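You operate a simulated robot arm through the tools that you are given. There is no shell and no other tool. Be economical: measure what you need, move in short steps, check, and stop when the job is done.

The job below is to be done with a simulated two-armed robot. You get a single attempt, and the scene is never put back.

JOB
Slide baffle one clear and rub the chalky mark off the tube sheet.
Fine: draw latch one, baffle to the 100 mm mark, latch shut; use the rubbing pad and put it back. What is to be rubbed or washed off counts as gone when no trace of it is left.

Only the result counts: the job must be done as asked and must still hold three seconds after the hand-in. Knocking over, shifting, dropping, spilling or breaking anything else fails it. Flat cloth is picked up by pressing the open fingertips on it (5 to 10 N) and closing them slowly along it; thin cloth reads only 2 to 8 mm in the jaws.

ROBOT AND FRAMES
Two 7-joint arms with two-finger parallel grippers on one trunk, on a base that drives. Base frame: it is fixed to the floor where the robot stands at the start and does not move with it; the origin is under the middle of the robot, x ahead of it, y to its left, z up. Units: mm, rad, N and s.
The left shoulder is at the start at [50, 187, 1160], the right one opposite. With the tool pointing down near the work surface each hand reaches from about 100 to 640 mm from the robot's upright axis, wherever it stands, measured 20 degrees to its own side. Places, roughly: baffle one [600, 0, 1000]; baffle two [700, -300, 1000]; chalky mark [600, 200, 1100]; latch one [600, 0, 1100]; rubbing pad [1000, -1000, 750]. Payload 3.43 kg a hand.
The TCP of each hand is the grasp point between the finger pads, 30 mm short of the fingertips. In the tool frame z runs along the fingers and y along their closing line. The gripper opens to 94 mm. The fingers are 28 mm wide and 10 mm thick; the gripper's body (50 by 96 mm) begins 55 mm behind the TCP.
Orientation is that of the tool frame in the base frame, as a unit quaternion [x, y, z, w]. With the fingers straight down and closing along the base's y, the tool's x points along the base's -x, its y along +y and its z along -z.

CONTROLS
- The arms move only by the tool apply_moves. It takes "left_motion", "right_motion" or both (then of equal length, played together; a hand with none holds still); each is a list of rows, each a list of 7 numbers: the finger opening in mm, from 0 to 94, then the shift along the tool's x, y, z in units of 200 mm (1.0 is 200 mm), then the turn, a rotation vector about the tool's x, y, z in units of 120 degrees (1.0 is 120 degrees). In form: [[grip, tx, ty, tz, ax, ay, az], ...]. A call has 1 to 10 rows; each row is the pose to reach, as a shift and turn from the pose commanded when the call began, along the tool's axes at that moment. A call with a number of a shift or a turn outside -1 to 1 is refused whole. Rows are played at 5 a second. More than 50 mm and 0.15 rad between two rows, or a gripper value outside its range, and nothing of the call is played. Where a pose cannot be reached the arm comes as near as it can. A force on the tool above 50 N (or 10 N above the force at the start of the call, whichever is more), or a blocked arm, ends the call early, and 0.2 s more pass. The fingers move at their own pace (about 153 mm/s each) and stop on an object; they squeeze with about 44 N. The grip force told is the motor's: it shows also when the fingers shut on nothing. Time passes only in rows, and 0.2 s behind the last, so rows that repeat a pose let the fingers close. The reply holds the time, the measured pose of the TCP, the force on the tool along the base axes, the opening and the grip force, in the units named above and with some noise, with the torque about the TCP (base axes, N m) and any sound that the robot's microphone picked up, and new pictures: "pictures" is both (left out), scene, wrist or none (wrist: the cameras of the hands that moved).
- Cameras (640 x 400 px; columns grow to the right, rows downward): "scene" is now at [150, -4.6, 1354.9]; the picture's right is [-0.03, -1.00, 0.00], its down [-0.22, 0.01, -0.97] and it looks along [0.97, -0.03, -0.22] (base axes); focal length 214 px, centre (320, 200). "left" rides on the left gripper at [76, -14, -103] in its tool frame; the picture's right is [0.18, 0.98, 0.00], its down [-0.75, 0.14, -0.64] and it looks along [-0.63, 0.12, 0.77] (tool axes); focal length 243 px, centre (320, 200). "right" rides on the right gripper at [76, 14, -102] in its tool frame; the picture's right is [-0.18, 0.98, 0.00], its down [-0.75, -0.14, -0.64] and it looks along [-0.63, -0.12, 0.77] (tool axes); focal length 243 px, centre (320, 200). There is no depth. A picture from a camera that has moved, and an enlarged one, comes with that camera's place and axes in the base frame and with its lens.
- move_column(by): slides the trunk up (or, below 0, down) by that many mm; the arms and the scene camera ride with it, the base frame stays. It gives what a move gives, with no picture.
- roll_base(legs): drives the robot by 1 to 6 legs, each [ahead, left, turn to the left] in mm, mm and rad, along the robot's own axes; the way and the turn of a leg run together, so that a leg with both is an arc; at most 1500 mm and 3.142 rad a leg. The arms and the cameras ride along, it lands a little off, and it stops where it bumps. It gives what a move gives, and a new picture of the scene camera.
- head_to(pan, tilt): turns the head with the scene camera to pan (to the left, within 1.396 rad either way) and tilt (down, from -0.506 to 1.204), counted from straight ahead of the robot. It gives what a move gives, and a new picture of the scene camera.
- inspect(camera, box): a new picture of the part [left, top, right, bottom] of that camera's present view, enlarged. No time passes.
- sign_off(): hands the job in; it is judged then, once.

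Go step by step. Nothing tells you exact positions but the pictures and the camera data: compare them with the known pose of the tool, close in by small moves and look again before you grip or let go. The budget is 120 turns and 260 pictures, counting those below and the enlarged ones. Unless the task says otherwise, let go and move clear before handing in, and close with one line.

The tools are called after "Call:" by a JSON object that holds its "op" and its "data". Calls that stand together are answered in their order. apply_moves: Moves the arms, as the interface text tells. Its arguments: {"type":"object","properties":{"left_motion":{"type":"array","items":{"type":"array","items":{"type":"number"}}},"right_motion":{"type":"array","items":{"type":"array","items":{"type":"number"}}},"pictures":{"type":"string","enum":["both","scene","wrist","none"]}},"required":[]} The other tools are called the same way: move_column (by) slides the trunk up or down; roll_base (legs) drives the base; head_to (pan, tilt) turns the head that bears the scene camera; inspect (camera, box) takes an enlarged picture of a part of a camera's view; sign_off () hands the job in.

At the start:

```text
clock: 0.0
left_tool_pos: [307.7, 147.6, 1354.7]
left_ee_rot: [0.001, 1.0, 0.0, 0.001]
left_contact_force: [-0.2, 0.4, 0.0]
left_wrist_torque: [0.01, -0.02, -0.02]
left_finger_gap: 94.1
left_finger_force: 0.0
right_tool_pos: [330.3, -83.5, 1368.5]
right_ee_rot: [0.0, 1.0, 0.0, 0.0]
right_contact_force: [-0.2, 0.3, 0.1]
right_wrist_torque: [-0.02, -0.02, 0.02]
right_finger_gap: 94.1
right_finger_force: 0.1
trunk travel left (down, up): [-375.0, 57.0]
robot x, y, heading: [-4.7, 1.9, 0.0]
head pan, tilt: [-0.031, 0.227]
```

scene: 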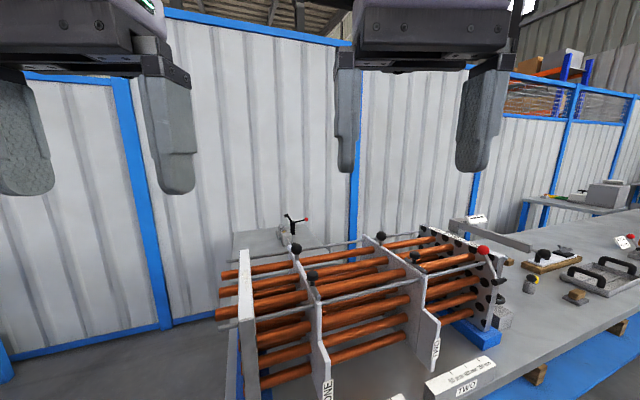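
right: 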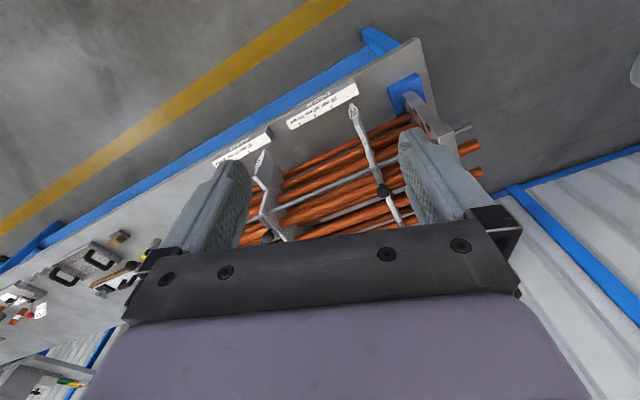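
left: 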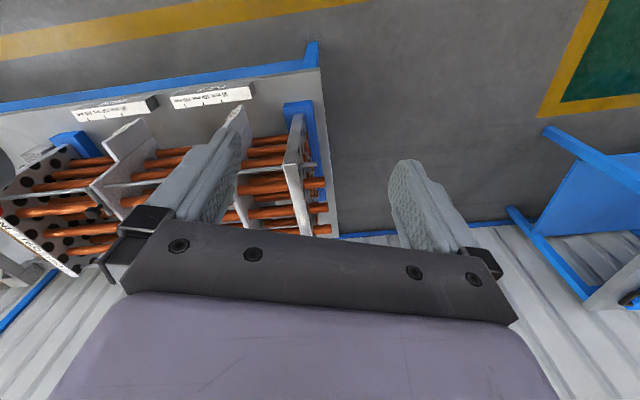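

I see a tube bundle with two labelled baffles and scales in front of each. I'll look closer at the details first.

Call:
{"op": "inspect", "data": {"camera": "scene", "box": [200, 200, 360, 400]}}

Call:
{"op": "inspect", "data": {"camera": "scene", "box": [360, 200, 520, 400]}}

Call:
{"op": "inspect", "data": {"camera": "scene", "box": [480, 160, 640, 340]}}

Call:
{"op": "inspect", "data": {"camera": "left", "box": [0, 60, 340, 280]}}

Call:
{"op": "inspect", "data": {"camera": "right", "box": [200, 20, 500, 260]}}

```text
2.00 times, centred on (280, 300) of scene
camera zoom: at [150.0, -4.6, 1354.9], right [-0.03, -1.0, 0.0], down [-0.22, 0.01, -0.97], along [0.97, -0.03, -0.22], focal length 429 px, centre (400, 0)
```

zoom: 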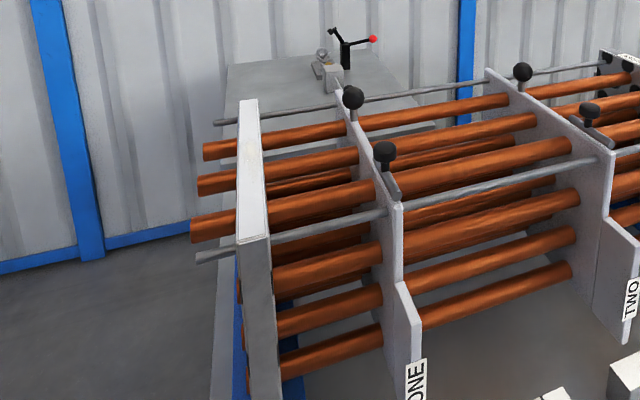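

```text
2.00 times, centred on (440, 300) of scene
camera zoom: at [150.0, -4.6, 1354.9], right [-0.03, -1.0, 0.0], down [-0.22, 0.01, -0.97], along [0.97, -0.03, -0.22], focal length 429 px, centre (80, 0)
```

zoom: 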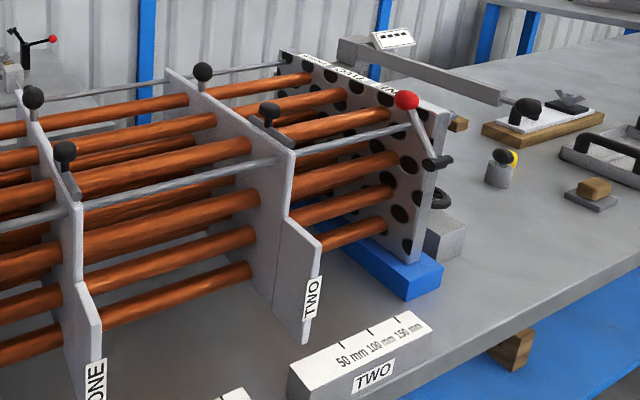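

```text
2.22 times, centred on (560, 250) of scene
camera zoom: at [150.0, -4.6, 1354.9], right [-0.03, -1.0, 0.0], down [-0.22, 0.01, -0.97], along [0.97, -0.03, -0.22], focal length 477 px, centre (-213, 89)
```

zoom: 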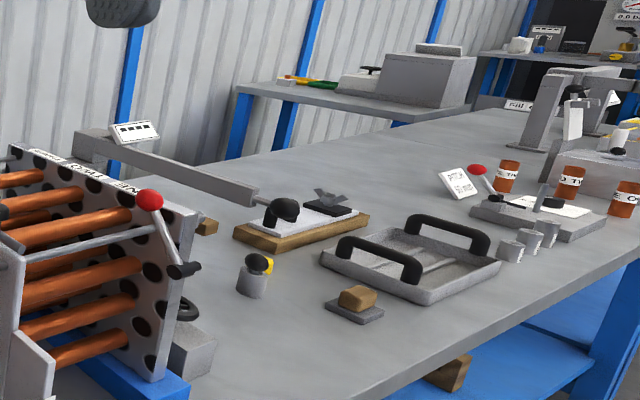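

```text
1.82 times, centred on (170, 170) of left
camera zoom: at [231.7, 132.3, 1457.2], right [-0.18, 0.98, 0.0], down [0.75, 0.14, 0.64], along [0.63, 0.12, -0.77], focal length 441 px, centre (593, 254)
```

zoom: 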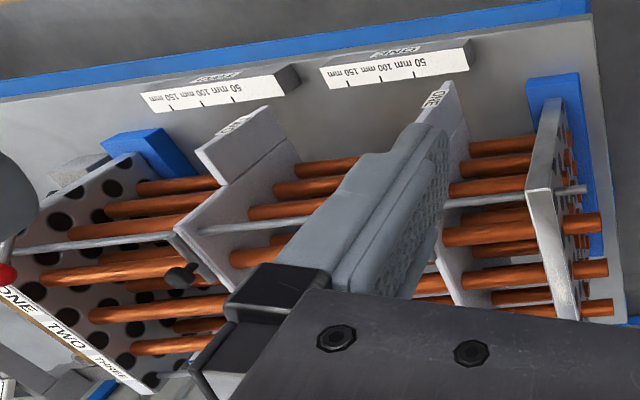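

```text
1.67 times, centred on (350, 140) of right
camera zoom: at [255.2, -68.0, 1471.6], right [0.18, 0.98, 0.0], down [0.75, -0.14, 0.64], along [0.63, -0.12, -0.77], focal length 404 px, centre (270, 300)
```

zoom: 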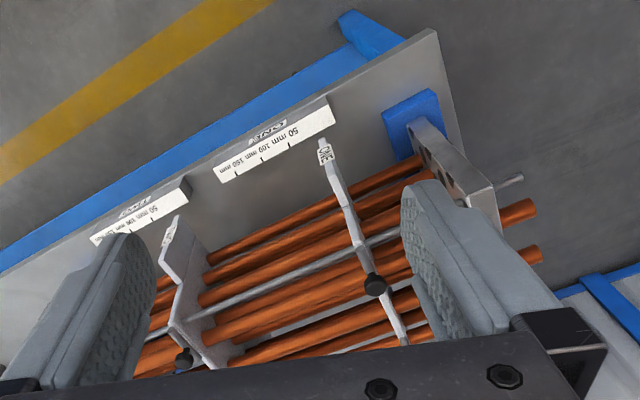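

Call:
{"op": "head_to", "data": {"pan": 0.0, "tilt": 0.75}}

Call:
{"op": "inspect", "data": {"camera": "scene", "box": [160, 0, 480, 200]}}

Call:
{"op": "head_to", "data": {"pan": -0.75, "tilt": 0.5}}

Call:
{"op": "inspect", "data": {"camera": "scene", "box": [240, 80, 480, 230]}}

```text
clock: 0.9
left_tool_pos: [308.6, 146.1, 1355.3]
left_ee_rot: [0.0, 1.0, 0.001, 0.0]
left_contact_force: [0.7, -0.8, 0.5]
left_wrist_torque: [-0.01, -0.01, 0.0]
left_finger_gap: 94.2
left_finger_force: 0.1
right_tool_pos: [330.9, -82.7, 1367.9]
right_ee_rot: [0.0, 1.0, 0.0, -0.001]
right_contact_force: [0.6, 0.0, -0.2]
right_wrist_torque: [0.01, 0.0, 0.01]
right_finger_gap: 94.1
right_finger_force: 0.0
trunk travel left (down, up): [-375.0, 57.0]
robot x, y, heading: [0.1, -0.8, -0.002]
head pan, tilt: [0.0, 0.75]
camera scene: at [139.6, -1.6, 1307.7], right [0.0, -1.0, 0.0], down [-0.68, 0.0, -0.73], along [0.73, 0.0, -0.68], focal length 214 px, centre (320, 200)
```

scene: 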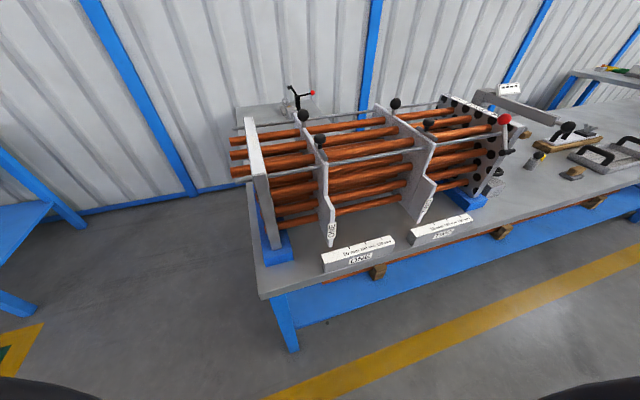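

```text
2.00 times, centred on (320, 100) of scene
camera zoom: at [139.6, -1.6, 1307.7], right [0.0, -1.0, 0.0], down [-0.68, 0.0, -0.73], along [0.73, 0.0, -0.68], focal length 429 px, centre (320, 400)
```

zoom: 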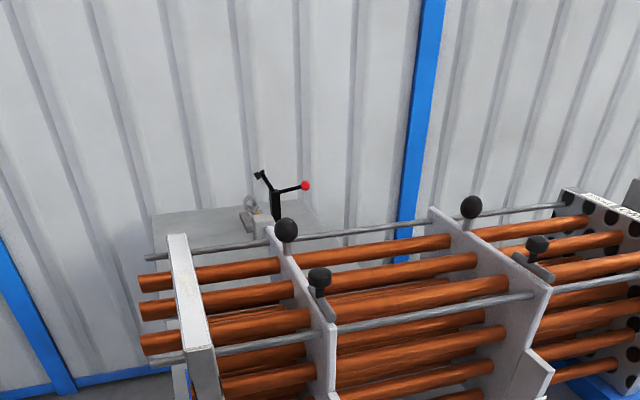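

```text
clock: 2.0
left_tool_pos: [307.8, 146.4, 1354.7]
left_ee_rot: [0.0, 1.0, 0.0, 0.001]
left_contact_force: [-0.1, -0.3, -0.2]
left_wrist_torque: [-0.01, -0.01, 0.01]
left_finger_gap: 94.0
left_finger_force: 0.1
right_tool_pos: [331.5, -82.6, 1367.8]
right_ee_rot: [0.0, 1.0, 0.0, 0.0]
right_contact_force: [-0.3, 0.1, -0.6]
right_wrist_torque: [0.01, 0.02, 0.0]
right_finger_gap: 93.8
right_finger_force: 0.0
trunk travel left (down, up): [-375.0, 57.0]
robot x, y, heading: [-1.5, -0.9, -0.005]
head pan, tilt: [-0.75, 0.499]
camera scene: at [123.3, -63.6, 1329.6], right [-0.68, -0.73, 0.0], down [-0.35, 0.33, -0.88], along [0.64, -0.6, -0.48], focal length 214 px, centre (320, 200)
```

scene: 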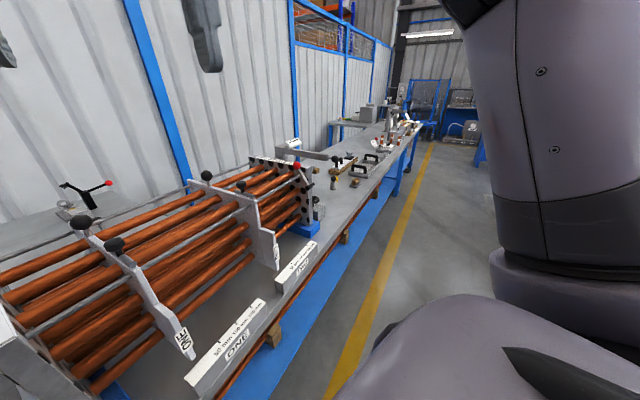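

```text
2.67 times, centred on (360, 155) of scene
camera zoom: at [123.3, -63.6, 1329.6], right [-0.68, -0.73, 0.0], down [-0.35, 0.33, -0.88], along [0.64, -0.6, -0.48], focal length 572 px, centre (213, 320)
```

zoom: 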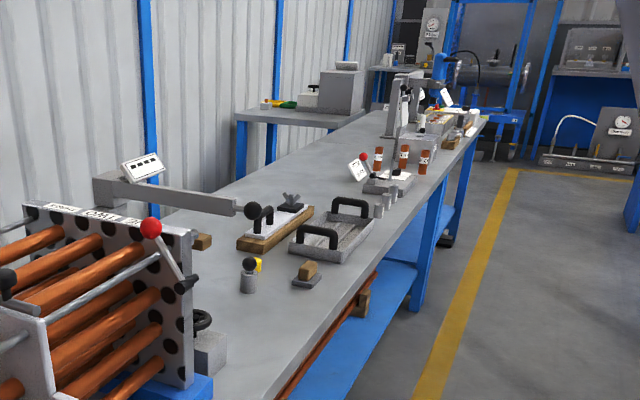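

I've taken the bench to run along roughly (0.31,-0.95). I'll turn to face it square, move along to the right a bit and look back at the left tube sheet.

Call:
{"op": "roll_base", "data": {"legs": [[0, 0, 0.31], [0, -300, 0]]}}

Call:
{"op": "head_to", "data": {"pan": 0.35, "tilt": 0.5}}

Call:
{"op": "inspect", "data": {"camera": "scene", "box": [160, 100, 400, 250]}}

```text
clock: 6.2
left_tool_pos: [339.2, -51.6, 1355.8]
left_ee_rot: [-0.155, 0.988, 0.0, 0.001]
left_contact_force: [0.2, 0.1, -0.1]
left_wrist_torque: [0.02, -0.01, 0.01]
left_finger_gap: 93.6
left_finger_force: 0.0
right_tool_pos: [431.5, -264.2, 1368.9]
right_ee_rot: [-0.155, 0.988, 0.0, 0.001]
right_contact_force: [-1.2, -0.9, 0.4]
right_wrist_torque: [0.0, 0.0, 0.01]
right_finger_gap: 93.9
right_finger_force: 0.1
trunk travel left (down, up): [-375.0, 57.0]
robot x, y, heading: [92.8, -282.8, 0.315]
head pan, tilt: [-0.75, 0.499]
camera scene: at [227.3, -307.7, 1329.6], right [-0.43, -0.9, 0.0], down [-0.43, 0.2, -0.88], along [0.79, -0.37, -0.48], focal length 214 px, centre (320, 200)
```

scene: 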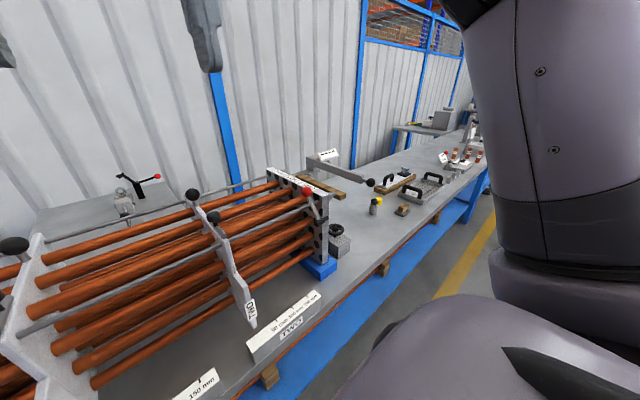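

```text
clock: 7.6
left_tool_pos: [339.3, -51.5, 1354.6]
left_ee_rot: [-0.155, 0.988, 0.0, 0.001]
left_contact_force: [-0.9, -1.1, 0.3]
left_wrist_torque: [0.0, -0.01, 0.03]
left_finger_gap: 94.0
left_finger_force: 0.2
right_tool_pos: [432.5, -261.6, 1368.2]
right_ee_rot: [-0.155, 0.988, 0.001, 0.0]
right_contact_force: [-0.6, 0.1, 0.2]
right_wrist_torque: [0.0, 0.0, 0.02]
right_finger_gap: 93.9
right_finger_force: 0.0
trunk travel left (down, up): [-375.0, 57.0]
robot x, y, heading: [89.7, -283.6, 0.309]
head pan, tilt: [0.351, 0.499]
camera scene: at [216.8, -212.9, 1329.6], right [0.61, -0.79, 0.0], down [-0.38, -0.29, -0.88], along [0.69, 0.54, -0.48], focal length 214 px, centre (320, 200)
```

scene: 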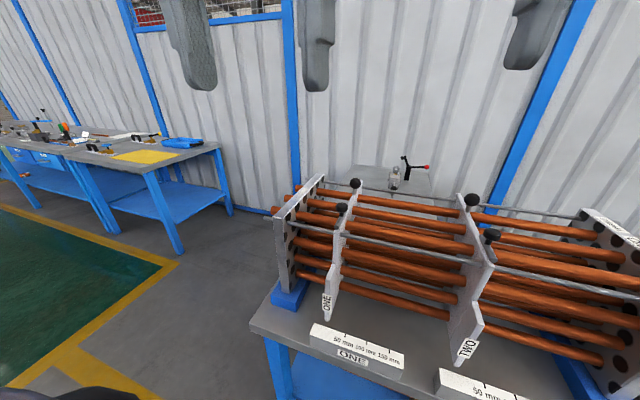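

```text
2.67 times, centred on (280, 175) of scene
camera zoom: at [216.8, -212.9, 1329.6], right [0.61, -0.79, 0.0], down [-0.38, -0.29, -0.88], along [0.69, 0.54, -0.48], focal length 572 px, centre (427, 267)
```

zoom: 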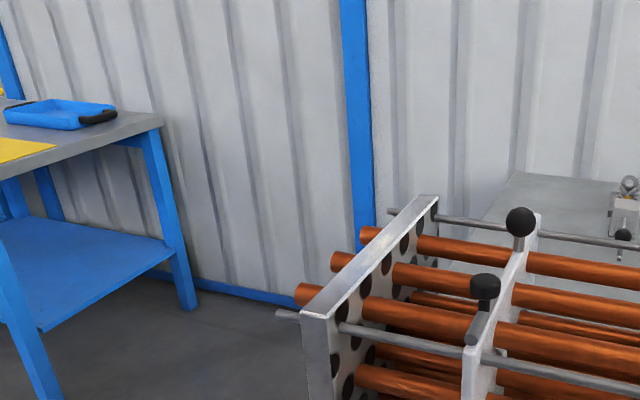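

Call:
{"op": "inspect", "data": {"camera": "scene", "box": [264, 165, 344, 215]}}

Call:
{"op": "inspect", "data": {"camera": "scene", "box": [260, 200, 360, 330]}}

Call:
{"op": "inspect", "data": {"camera": "scene", "box": [320, 165, 400, 235]}}

```text
8.00 times, centred on (304, 190) of scene
camera zoom: at [216.8, -212.9, 1329.6], right [0.61, -0.79, 0.0], down [-0.38, -0.29, -0.88], along [0.69, 0.54, -0.48], focal length 1716 px, centre (448, 280)
```

zoom: 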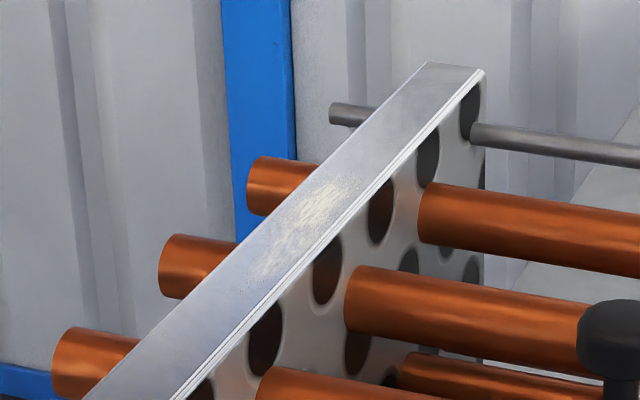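

```text
3.08 times, centred on (310, 265) of scene
camera zoom: at [216.8, -212.9, 1329.6], right [0.61, -0.79, 0.0], down [-0.38, -0.29, -0.88], along [0.69, 0.54, -0.48], focal length 660 px, centre (351, 0)
```

zoom: 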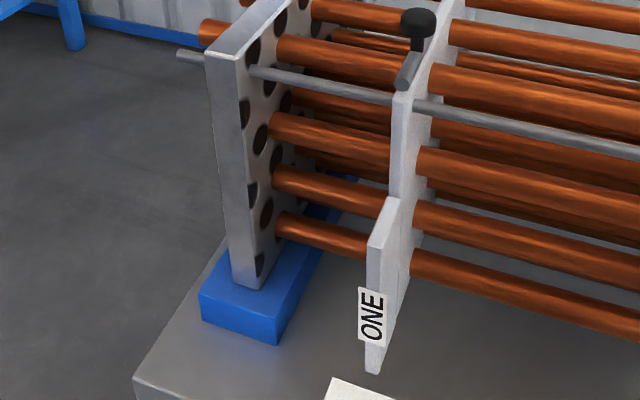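

```text
5.71 times, centred on (360, 200) of scene
camera zoom: at [216.8, -212.9, 1329.6], right [0.61, -0.79, 0.0], down [-0.38, -0.29, -0.88], along [0.69, 0.54, -0.48], focal length 1226 px, centre (91, 200)
```

zoom: 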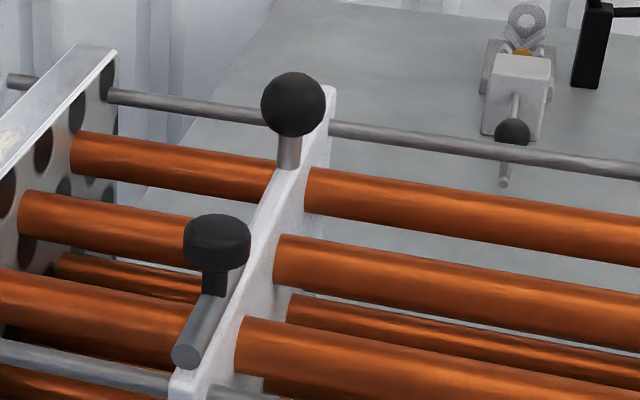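

The chalk mark is on the top edge of the left tube sheet, about [597,144,1070]; latch knob near [563,-2,1095], slide ball near [705,45,1085]. I'll move up to the bench and look at the latch with the left wrist camera.

Call:
{"op": "roll_base", "data": {"legs": [[80, 0, 0]]}}

Call:
{"op": "apply_moves", "data": {"left_motion": [[94, 0, 0, 0.2, 0, 0, 0], [94, 0, 0, 0.4, 0, 0, 0], [94, 0, 0, 0.5, 0, 0, 0]], "pictures": "wrist"}}

Call:
{"op": "inspect", "data": {"camera": "left", "box": [160, 50, 480, 250]}}

```text
clock: 8.6
left_tool_pos: [417.3, -25.2, 1355.2]
left_ee_rot: [-0.155, 0.988, 0.0, 0.001]
left_contact_force: [0.8, 0.0, -0.1]
left_wrist_torque: [0.0, 0.03, -0.03]
left_finger_gap: 94.1
left_finger_force: 0.1
right_tool_pos: [509.1, -236.3, 1368.8]
right_ee_rot: [-0.155, 0.988, 0.0, 0.0]
right_contact_force: [0.9, 0.1, 0.9]
right_wrist_torque: [0.01, 0.03, -0.02]
right_finger_gap: 94.2
right_finger_force: 0.1
trunk travel left (down, up): [-375.0, 57.0]
robot x, y, heading: [165.4, -263.3, 0.311]
head pan, tilt: [0.351, 0.499]
camera scene: at [294.0, -187.9, 1329.5], right [0.61, -0.79, 0.0], down [-0.38, -0.29, -0.88], along [0.69, 0.54, -0.48], focal length 214 px, centre (320, 200)
```

scene: 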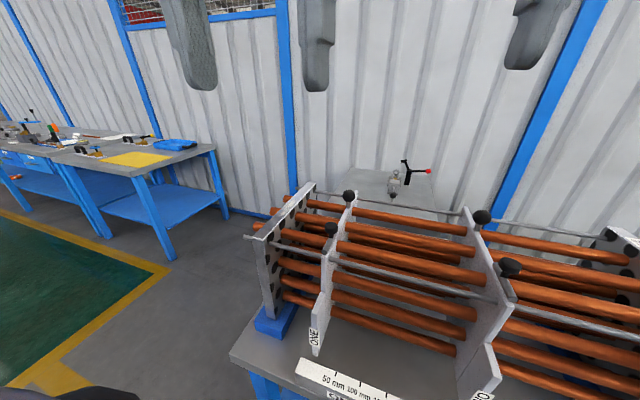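

```text
clock: 9.4
left_tool_pos: [416.9, -26.9, 1253.7]
left_ee_rot: [-0.156, 0.988, -0.001, 0.001]
left_contact_force: [0.7, -0.5, 1.1]
left_wrist_torque: [-0.01, 0.02, -0.04]
left_finger_gap: 94.1
left_finger_force: 0.0
right_tool_pos: [508.1, -237.2, 1368.4]
right_ee_rot: [-0.155, 0.988, -0.001, 0.0]
right_contact_force: [0.3, 0.1, 0.4]
right_wrist_torque: [0.02, 0.01, -0.02]
right_finger_gap: 93.9
right_finger_force: 0.1
trunk travel left (down, up): [-375.0, 57.0]
robot x, y, heading: [163.3, -259.7, 0.317]
head pan, tilt: [0.351, 0.499]
camera left: at [348.5, -63.6, 1355.9], right [-0.48, 0.88, 0.0], down [0.67, 0.37, 0.64], along [0.57, 0.31, -0.77], focal length 243 px, centre (320, 200)
```

left: 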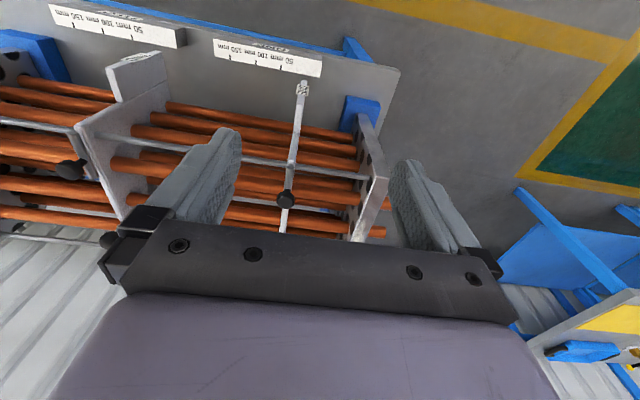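

```text
2.00 times, centred on (320, 150) of left
camera zoom: at [348.5, -63.6, 1355.9], right [-0.48, 0.88, 0.0], down [0.67, 0.37, 0.64], along [0.57, 0.31, -0.77], focal length 485 px, centre (320, 300)
```

zoom: 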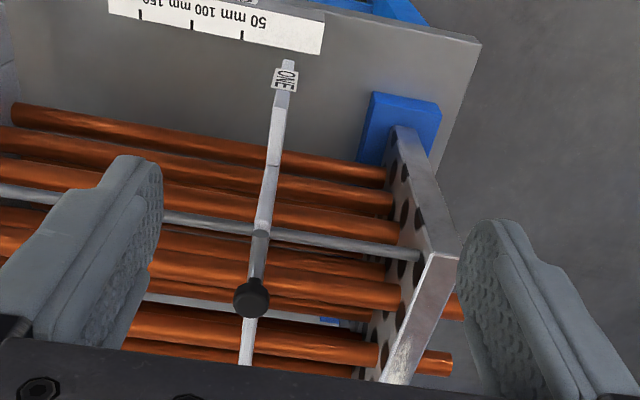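

Call:
{"op": "inspect", "data": {"camera": "scene", "box": [300, 180, 380, 270]}}

Call:
{"op": "inspect", "data": {"camera": "scene", "box": [460, 200, 540, 300]}}

Call:
{"op": "inspect", "data": {"camera": "left", "box": [260, 150, 320, 220]}}

Call:
{"op": "inspect", "data": {"camera": "left", "box": [200, 20, 340, 110]}}

```text
4.44 times, centred on (340, 225) of scene
camera zoom: at [293.4, -188.0, 1329.6], right [0.61, -0.79, 0.0], down [-0.38, -0.29, -0.88], along [0.69, 0.54, -0.48], focal length 953 px, centre (231, 89)
```

zoom: 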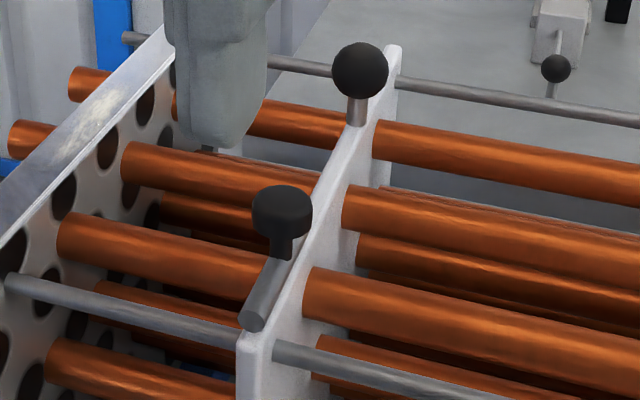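

```text
4.00 times, centred on (500, 250) of scene
camera zoom: at [293.4, -188.0, 1329.6], right [0.61, -0.79, 0.0], down [-0.38, -0.29, -0.88], along [0.69, 0.54, -0.48], focal length 858 px, centre (-400, 0)
```

zoom: 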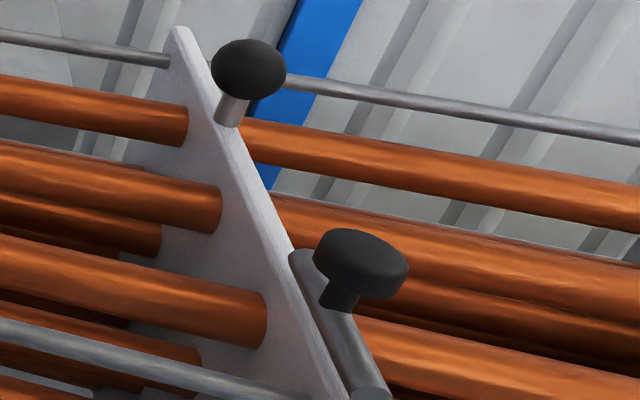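

```text
5.71 times, centred on (290, 185) of left
camera zoom: at [348.5, -63.6, 1355.9], right [-0.48, 0.88, 0.0], down [0.67, 0.37, 0.64], along [0.57, 0.31, -0.77], focal length 1386 px, centre (491, 286)
```

zoom: 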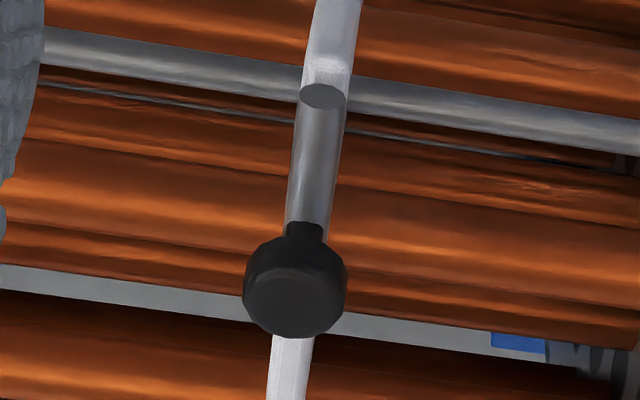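

```text
4.44 times, centred on (270, 65) of left
camera zoom: at [348.5, -63.6, 1355.9], right [-0.48, 0.88, 0.0], down [0.67, 0.37, 0.64], along [0.57, 0.31, -0.77], focal length 1078 px, centre (542, 800)
```

zoom: 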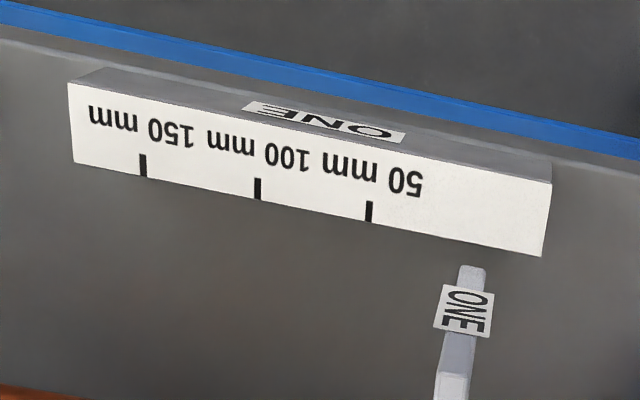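

The latch is a bolt lying along the baffle's top edge with a black knob, at about [565,-1,1092]. I bring the left hand above it, staying high.

Call:
{"op": "apply_moves", "data": {"left_motion": [[60, -0.22, -0.03, 0, 0, 0, 0], [60, -0.44, -0.06, 0, 0, 0, 0], [60, -0.66, -0.09, 0, 0, 0, 0], [60, -0.745, -0.1, 0.15, 0, 0, 0], [60, -0.745, -0.1, 0.38, 0, 0, 0], [60, -0.745, -0.1, 0.48, 0, 0, 0], [60, -0.745, -0.1, 0.48, 0, 0, 0]], "pictures": "both"}}

Call:
{"op": "inspect", "data": {"camera": "scene", "box": [290, 150, 400, 270]}}

Call:
{"op": "head_to", "data": {"pan": 0.1, "tilt": 1.15}}

```text
clock: 11.0
left_tool_pos: [564.6, 3.0, 1160.6]
left_ee_rot: [-0.156, 0.988, -0.001, 0.001]
left_contact_force: [0.7, 0.0, -0.4]
left_wrist_torque: [-0.01, 0.01, -0.01]
left_finger_gap: 60.2
left_finger_force: 0.0
right_tool_pos: [508.5, -237.8, 1369.0]
right_ee_rot: [-0.155, 0.988, 0.0, -0.001]
right_contact_force: [-0.2, -0.4, -0.3]
right_wrist_torque: [0.01, -0.03, -0.02]
right_finger_gap: 94.2
right_finger_force: 0.1
trunk travel left (down, up): [-375.0, 57.0]
robot x, y, heading: [170.4, -262.5, 0.309]
head pan, tilt: [0.351, 0.499]
camera scene: at [293.2, -188.2, 1329.6], right [0.61, -0.79, 0.0], down [-0.38, -0.29, -0.88], along [0.69, 0.54, -0.48], focal length 214 px, centre (320, 200)
camera left: at [495.9, -34.4, 1262.5], right [-0.48, 0.88, 0.0], down [0.67, 0.36, 0.64], along [0.57, 0.31, -0.77], focal length 243 px, centre (320, 200)
```

scene: 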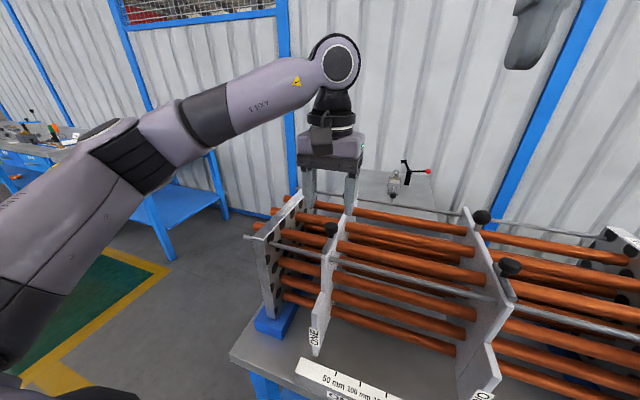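
left: 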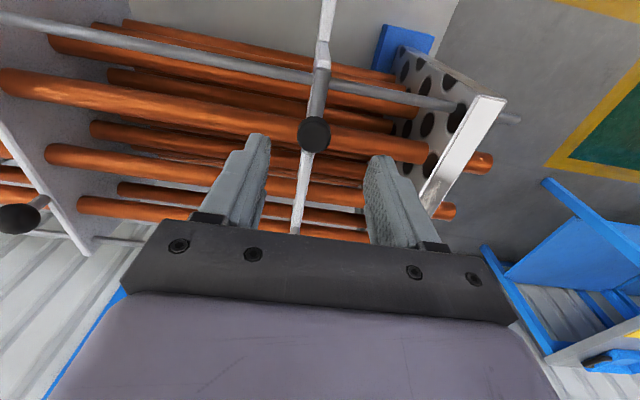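

```text
3.33 times, centred on (345, 210) of scene
camera zoom: at [293.2, -188.2, 1329.6], right [0.61, -0.79, 0.0], down [-0.38, -0.29, -0.88], along [0.69, 0.54, -0.48], focal length 715 px, centre (237, 167)
```

zoom: 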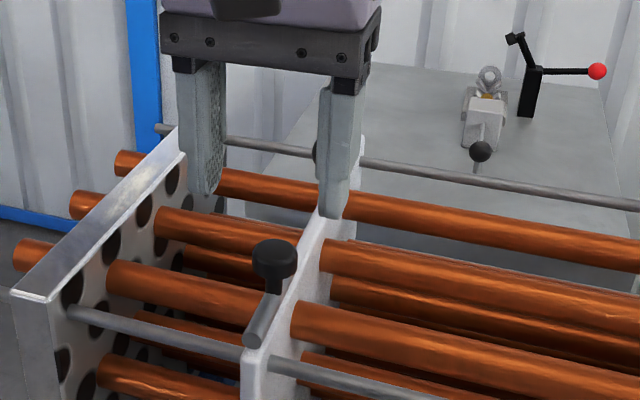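

```text
clock: 12.1
left_tool_pos: [564.7, 2.8, 1161.6]
left_ee_rot: [-0.155, 0.988, 0.001, 0.001]
left_contact_force: [0.1, 0.7, 0.2]
left_wrist_torque: [-0.02, -0.03, -0.01]
left_finger_gap: 60.2
left_finger_force: 0.2
right_tool_pos: [507.5, -237.8, 1368.3]
right_ee_rot: [-0.155, 0.988, 0.001, 0.0]
right_contact_force: [0.2, -0.5, -0.4]
right_wrist_torque: [-0.02, 0.04, -0.01]
right_finger_gap: 93.9
right_finger_force: 0.1
trunk travel left (down, up): [-375.0, 57.0]
robot x, y, heading: [169.9, -255.7, 0.306]
head pan, tilt: [0.099, 1.15]
camera scene: at [276.1, -220.3, 1278.9], right [0.4, -0.92, 0.0], down [-0.84, -0.36, -0.41], along [0.38, 0.16, -0.91], focal length 214 px, centre (320, 200)
```

scene: 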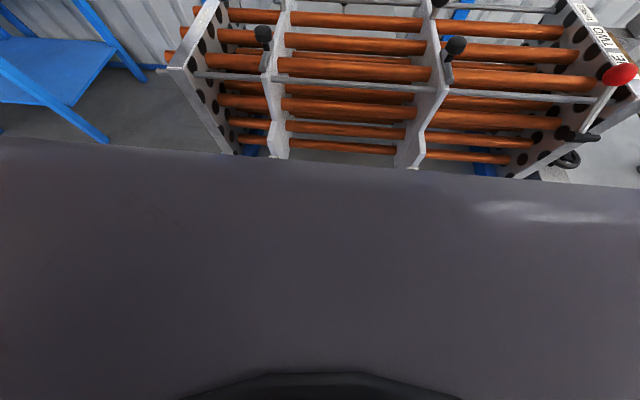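

Call:
{"op": "apply_moves", "data": {"left_motion": [[60, -0.015, -0.015, 0.12, 0, 0, 0], [60, -0.015, -0.015, 0.25, 0, 0, 0], [60, -0.015, -0.015, 0.25, 0, 0, 0]], "pictures": "wrist"}}

Call:
{"op": "head_to", "data": {"pan": 0.4, "tilt": 0.6}}

Call:
{"op": "inspect", "data": {"camera": "scene", "box": [280, 130, 380, 230]}}

Call:
{"op": "inspect", "data": {"camera": "left", "box": [220, 90, 420, 240]}}

```text
clock: 12.9
left_tool_pos: [566.7, -0.8, 1110.1]
left_ee_rot: [-0.155, 0.988, 0.0, 0.001]
left_contact_force: [0.5, 0.7, -1.1]
left_wrist_torque: [-0.01, 0.01, 0.01]
left_finger_gap: 60.0
left_finger_force: 0.0
right_tool_pos: [506.9, -237.5, 1369.0]
right_ee_rot: [-0.155, 0.988, 0.0, 0.001]
right_contact_force: [0.1, -0.9, -0.3]
right_wrist_torque: [-0.01, -0.02, -0.02]
right_finger_gap: 94.2
right_finger_force: 0.0
trunk travel left (down, up): [-375.0, 57.0]
robot x, y, heading: [167.9, -259.8, 0.311]
head pan, tilt: [0.099, 1.15]
camera left: at [498.1, -38.5, 1211.9], right [-0.48, 0.88, 0.0], down [0.67, 0.37, 0.64], along [0.57, 0.31, -0.77], focal length 243 px, centre (320, 200)
```

left: 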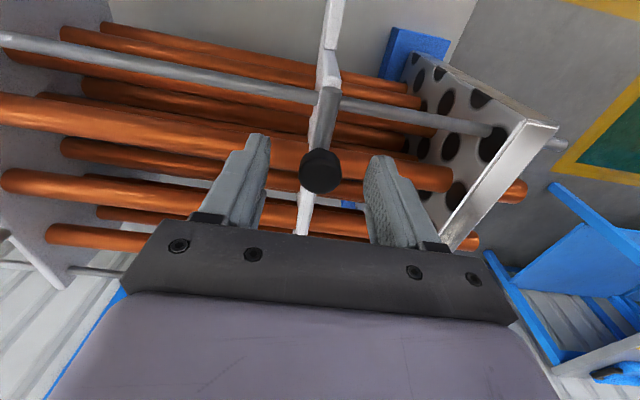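

```text
clock: 13.8
left_tool_pos: [566.7, -1.2, 1111.0]
left_ee_rot: [-0.155, 0.988, 0.0, 0.002]
left_contact_force: [-0.4, -0.2, -0.4]
left_wrist_torque: [0.01, 0.0, 0.03]
left_finger_gap: 59.9
left_finger_force: 0.0
right_tool_pos: [507.6, -236.8, 1368.0]
right_ee_rot: [-0.155, 0.988, 0.0, 0.0]
right_contact_force: [-0.6, 0.4, -0.3]
right_wrist_torque: [-0.04, 0.0, 0.0]
right_finger_gap: 93.9
right_finger_force: 0.1
trunk travel left (down, up): [-375.0, 57.0]
robot x, y, heading: [164.9, -258.3, 0.311]
head pan, tilt: [0.4, 0.6]
camera scene: at [288.4, -186.5, 1320.5], right [0.65, -0.76, 0.0], down [-0.43, -0.37, -0.82], along [0.63, 0.54, -0.57], focal length 214 px, centre (320, 200)
```

scene: 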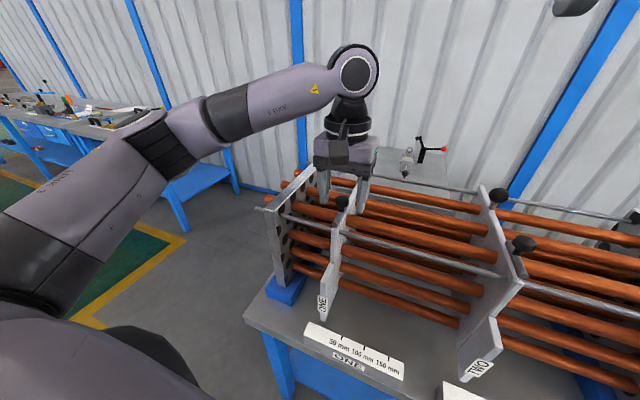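

```text
4.00 times, centred on (330, 180) of scene
camera zoom: at [288.4, -186.5, 1320.5], right [0.65, -0.76, 0.0], down [-0.43, -0.37, -0.82], along [0.63, 0.54, -0.57], focal length 858 px, centre (280, 280)
```

zoom: 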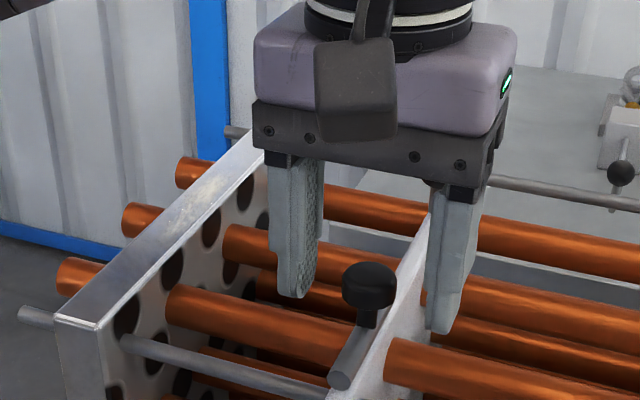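

```text
2.67 times, centred on (320, 165) of left
camera zoom: at [498.2, -38.4, 1212.1], right [-0.48, 0.88, 0.0], down [0.67, 0.37, 0.64], along [0.57, 0.31, -0.77], focal length 647 px, centre (320, 293)
```

zoom: 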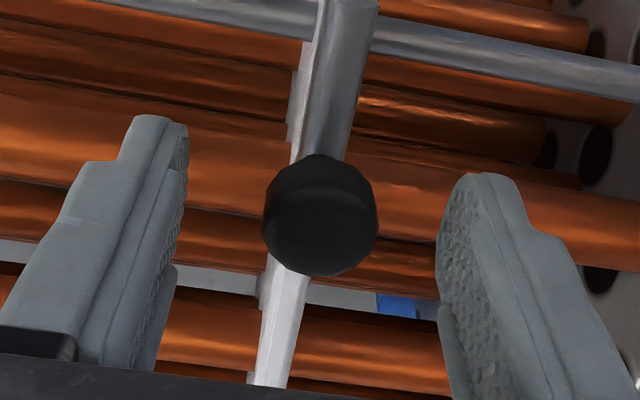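

Call:
{"op": "apply_moves", "data": {"left_motion": [[50, 0, 0, 0.03, 0, 0, 0], [40, 0, 0, 0.03, 0, 0, 0], [32, 0, 0, 0.03, 0, 0, 0], [24, 0, 0, 0.03, 0, 0, 0], [20, 0, 0, 0.03, 0, 0, 0], [18, 0, 0, 0.03, 0, 0, 0]], "pictures": "wrist"}}

Call:
{"op": "inspect", "data": {"camera": "scene", "box": [280, 130, 380, 230]}}

```text
clock: 15.2
left_tool_pos: [567.8, -0.9, 1105.0]
left_ee_rot: [-0.155, 0.988, 0.0, 0.001]
left_contact_force: [-0.5, 2.2, -0.4]
left_wrist_torque: [0.55, 0.19, 0.03]
left_finger_gap: 24.8
left_finger_force: 44.7
right_tool_pos: [507.0, -238.9, 1368.6]
right_ee_rot: [-0.154, 0.988, 0.0, 0.0]
right_contact_force: [0.1, 0.1, 0.2]
right_wrist_torque: [0.01, -0.02, 0.0]
right_finger_gap: 94.0
right_finger_force: 0.0
trunk travel left (down, up): [-375.0, 57.0]
robot x, y, heading: [167.5, -257.7, 0.31]
head pan, tilt: [0.4, 0.6]
camera left: at [498.7, -38.1, 1206.0], right [-0.48, 0.88, 0.0], down [0.67, 0.36, 0.64], along [0.57, 0.31, -0.77], focal length 243 px, centre (320, 200)
```

left: 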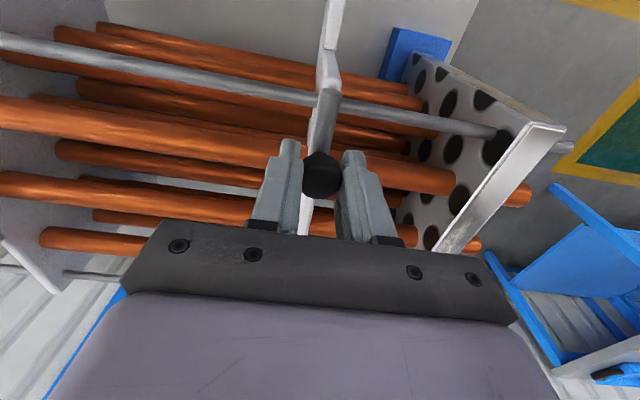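

```text
4.00 times, centred on (330, 180) of scene
camera zoom: at [288.4, -186.2, 1320.5], right [0.65, -0.76, 0.0], down [-0.43, -0.37, -0.83], along [0.63, 0.54, -0.57], focal length 858 px, centre (280, 280)
```

zoom: 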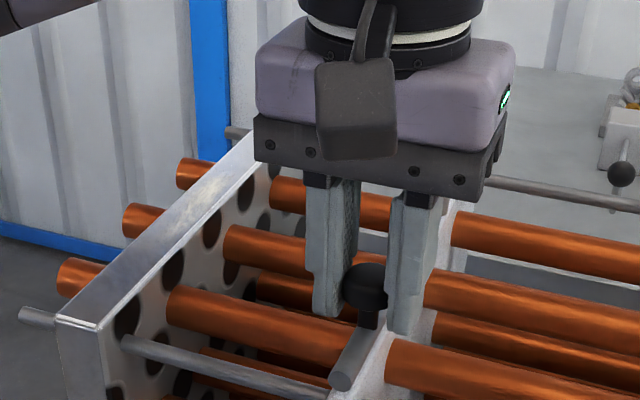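

Call:
{"op": "apply_moves", "data": {"left_motion": [[18, -0.01, 0, 0.03, 0, 0, 0], [18, -0.02, 0, 0.03, 0, 0, 0]], "pictures": "none"}}

```text
clock: 15.8
left_tool_pos: [570.2, 0.0, 1104.8]
left_ee_rot: [-0.155, 0.988, -0.001, 0.006]
left_contact_force: [-2.5, 8.1, 40.2]
left_wrist_torque: [0.9, 1.22, -0.02]
left_finger_gap: 24.8
left_finger_force: 45.1
right_tool_pos: [505.6, -238.3, 1369.8]
right_ee_rot: [-0.154, 0.988, 0.001, 0.002]
right_contact_force: [0.1, -0.3, 0.4]
right_wrist_torque: [-0.02, 0.01, 0.0]
right_finger_gap: 94.2
right_finger_force: 0.0
trunk travel left (down, up): [-375.0, 57.0]
robot x, y, heading: [168.0, -264.3, 0.308]
head pan, tilt: [0.4, 0.6]
```

I repeated the downward offset by mistake; I'll take it back out and test again.

Call:
{"op": "apply_moves", "data": {"left_motion": [[18, 0, 0, -0.015, 0, 0, 0], [18, 0, 0, -0.03, 0, 0, 0]], "pictures": "none"}}

Call:
{"op": "apply_moves", "data": {"left_motion": [[18, -0.01, 0, 0, 0, 0, 0], [18, -0.02, 0, 0, 0, 0, 0], [18, -0.03, 0, 0, 0, 0, 0]], "pictures": "wrist"}}

```text
clock: 16.4
left_tool_pos: [572.2, 0.4, 1104.0]
left_ee_rot: [-0.155, 0.988, 0.0, 0.001]
left_contact_force: [-1.1, 4.3, 10.7]
left_wrist_torque: [1.51, -0.98, 0.08]
left_finger_gap: 24.7
left_finger_force: 45.0
right_tool_pos: [506.4, -237.7, 1368.3]
right_ee_rot: [-0.155, 0.988, 0.001, 0.001]
right_contact_force: [-0.6, -0.4, -0.5]
right_wrist_torque: [0.02, -0.02, 0.02]
right_finger_gap: 94.2
right_finger_force: 0.0
trunk travel left (down, up): [-375.0, 57.0]
robot x, y, heading: [168.8, -256.8, 0.314]
head pan, tilt: [0.4, 0.6]
```

```text
clock: 17.2
left_tool_pos: [576.9, -0.2, 1103.1]
left_ee_rot: [-0.154, 0.988, -0.001, 0.0]
left_contact_force: [0.9, -0.3, 7.2]
left_wrist_torque: [1.18, 0.58, 0.18]
left_finger_gap: 24.7
left_finger_force: 44.9
right_tool_pos: [508.4, -238.7, 1367.0]
right_ee_rot: [-0.154, 0.988, 0.001, 0.0]
right_contact_force: [0.0, -0.8, 0.1]
right_wrist_torque: [0.0, 0.0, 0.0]
right_finger_gap: 94.0
right_finger_force: 0.0
trunk travel left (down, up): [-375.0, 57.0]
robot x, y, heading: [164.1, -260.6, 0.31]
head pan, tilt: [0.4, 0.6]
camera left: at [508.8, -36.7, 1205.9], right [-0.47, 0.88, 0.0], down [0.67, 0.36, 0.64], along [0.57, 0.3, -0.77], focal length 243 px, centre (320, 200)
```

left: 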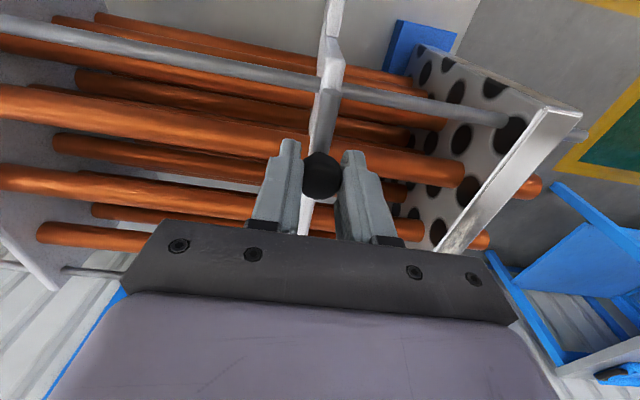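

The bolt draws freely away from the robot; continue until the stop.

Call:
{"op": "apply_moves", "data": {"left_motion": [[18, -0.02, 0, 0, 0, 0, 0], [18, -0.04, 0, 0, 0, 0, 0], [18, -0.06, 0, 0, 0, 0, 0]], "pictures": "wrist"}}

Call:
{"op": "inspect", "data": {"camera": "scene", "box": [280, 130, 380, 230]}}

```text
clock: 18.0
left_tool_pos: [589.5, 3.9, 1104.8]
left_ee_rot: [-0.154, 0.988, 0.0, 0.001]
left_contact_force: [-0.1, -2.2, -0.1]
left_wrist_torque: [0.8, 0.68, -0.11]
left_finger_gap: 24.5
left_finger_force: 44.9
right_tool_pos: [508.2, -237.9, 1368.5]
right_ee_rot: [-0.155, 0.988, 0.0, 0.0]
right_contact_force: [-0.1, -0.9, 0.3]
right_wrist_torque: [0.03, -0.02, -0.01]
right_finger_gap: 93.7
right_finger_force: 0.1
trunk travel left (down, up): [-375.0, 57.0]
robot x, y, heading: [165.9, -261.7, 0.311]
head pan, tilt: [0.4, 0.6]
camera left: at [521.2, -32.8, 1205.8], right [-0.48, 0.88, 0.0], down [0.67, 0.36, 0.64], along [0.57, 0.31, -0.77], focal length 243 px, centre (320, 200)
```

left: 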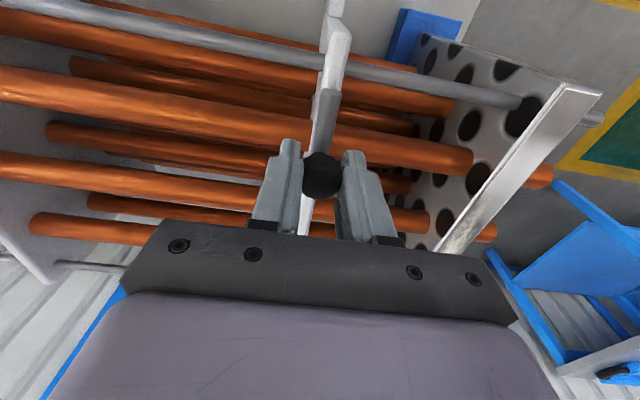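

```text
4.00 times, centred on (330, 180) of scene
camera zoom: at [288.5, -186.9, 1320.5], right [0.65, -0.76, 0.0], down [-0.43, -0.37, -0.83], along [0.63, 0.54, -0.56], focal length 858 px, centre (280, 280)
```

zoom: 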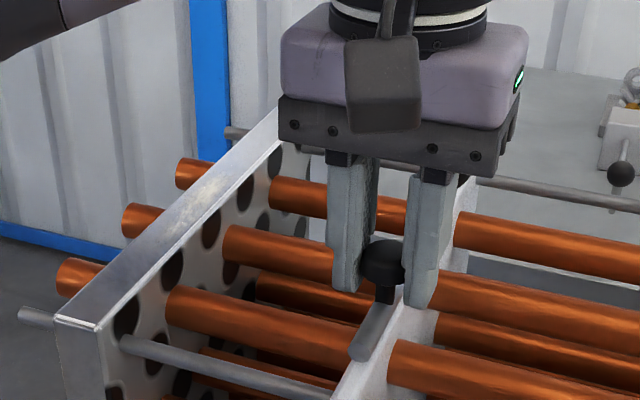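

Call:
{"op": "apply_moves", "data": {"left_motion": [[18, -0.02, 0, 0, 0, 0, 0], [18, -0.04, 0, 0, 0, 0, 0], [18, -0.06, 0, 0, 0, 0, 0]], "pictures": "none"}}

```text
clock: 18.8
left_tool_pos: [597.3, 6.1, 1104.1]
left_ee_rot: [-0.152, 0.988, 0.0, -0.002]
left_contact_force: [-25.2, -5.1, -6.5]
left_wrist_torque: [-0.53, -0.06, 0.11]
left_finger_gap: 24.7
left_finger_force: 45.2
right_tool_pos: [504.0, -238.9, 1369.6]
right_ee_rot: [-0.155, 0.988, 0.0, 0.002]
right_contact_force: [0.7, 0.7, -0.1]
right_wrist_torque: [-0.01, 0.02, 0.0]
right_finger_gap: 94.0
right_finger_force: 0.1
trunk travel left (down, up): [-375.0, 57.0]
robot x, y, heading: [166.8, -257.9, 0.312]
head pan, tilt: [0.4, 0.6]
```

The latch hit its stop after 30 mm. Holding it drawn, I'll try sliding the baffle by it to the right.

Call:
{"op": "apply_moves", "data": {"left_motion": [[18, 0.015, 0, 0, 0, 0, 0], [18, 0.015, -0.025, 0, 0, 0, 0], [18, 0.015, -0.05, 0, 0, 0, 0], [18, 0.015, -0.075, 0, 0, 0, 0]], "pictures": "wrist"}}

Call:
{"op": "inspect", "data": {"camera": "scene", "box": [280, 130, 440, 390]}}

```text
clock: 19.8
left_tool_pos: [600.7, -7.4, 1104.1]
left_ee_rot: [-0.155, 0.988, 0.0, 0.002]
left_contact_force: [-10.0, -1.8, -1.7]
left_wrist_torque: [0.1, 1.58, 0.07]
left_finger_gap: 24.7
left_finger_force: 45.0
right_tool_pos: [508.4, -237.2, 1368.2]
right_ee_rot: [-0.154, 0.988, 0.0, 0.0]
right_contact_force: [0.3, 0.6, -0.1]
right_wrist_torque: [0.01, -0.01, 0.02]
right_finger_gap: 94.1
right_finger_force: 0.1
trunk travel left (down, up): [-375.0, 57.0]
robot x, y, heading: [172.0, -258.3, 0.313]
head pan, tilt: [0.4, 0.6]
camera left: at [532.7, -43.8, 1205.8], right [-0.48, 0.88, 0.0], down [0.67, 0.36, 0.64], along [0.57, 0.31, -0.77], focal length 243 px, centre (320, 200)
```

left: 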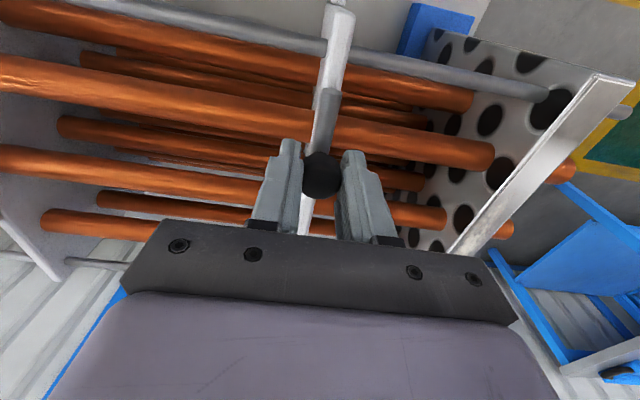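

```text
1.54 times, centred on (360, 260) of scene
camera zoom: at [287.4, -186.7, 1320.7], right [0.65, -0.76, 0.0], down [-0.43, -0.37, -0.83], along [0.63, 0.54, -0.56], focal length 330 px, centre (258, 108)
```

zoom: 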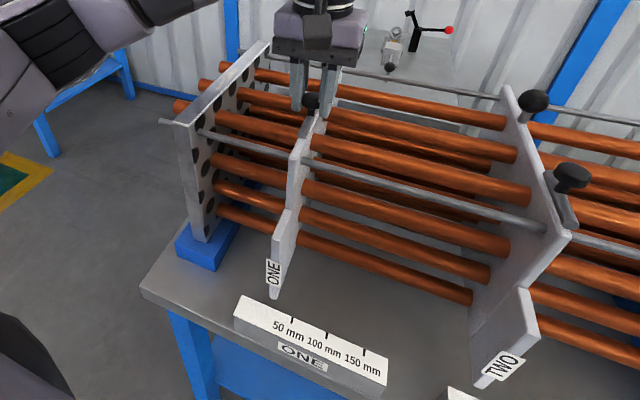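

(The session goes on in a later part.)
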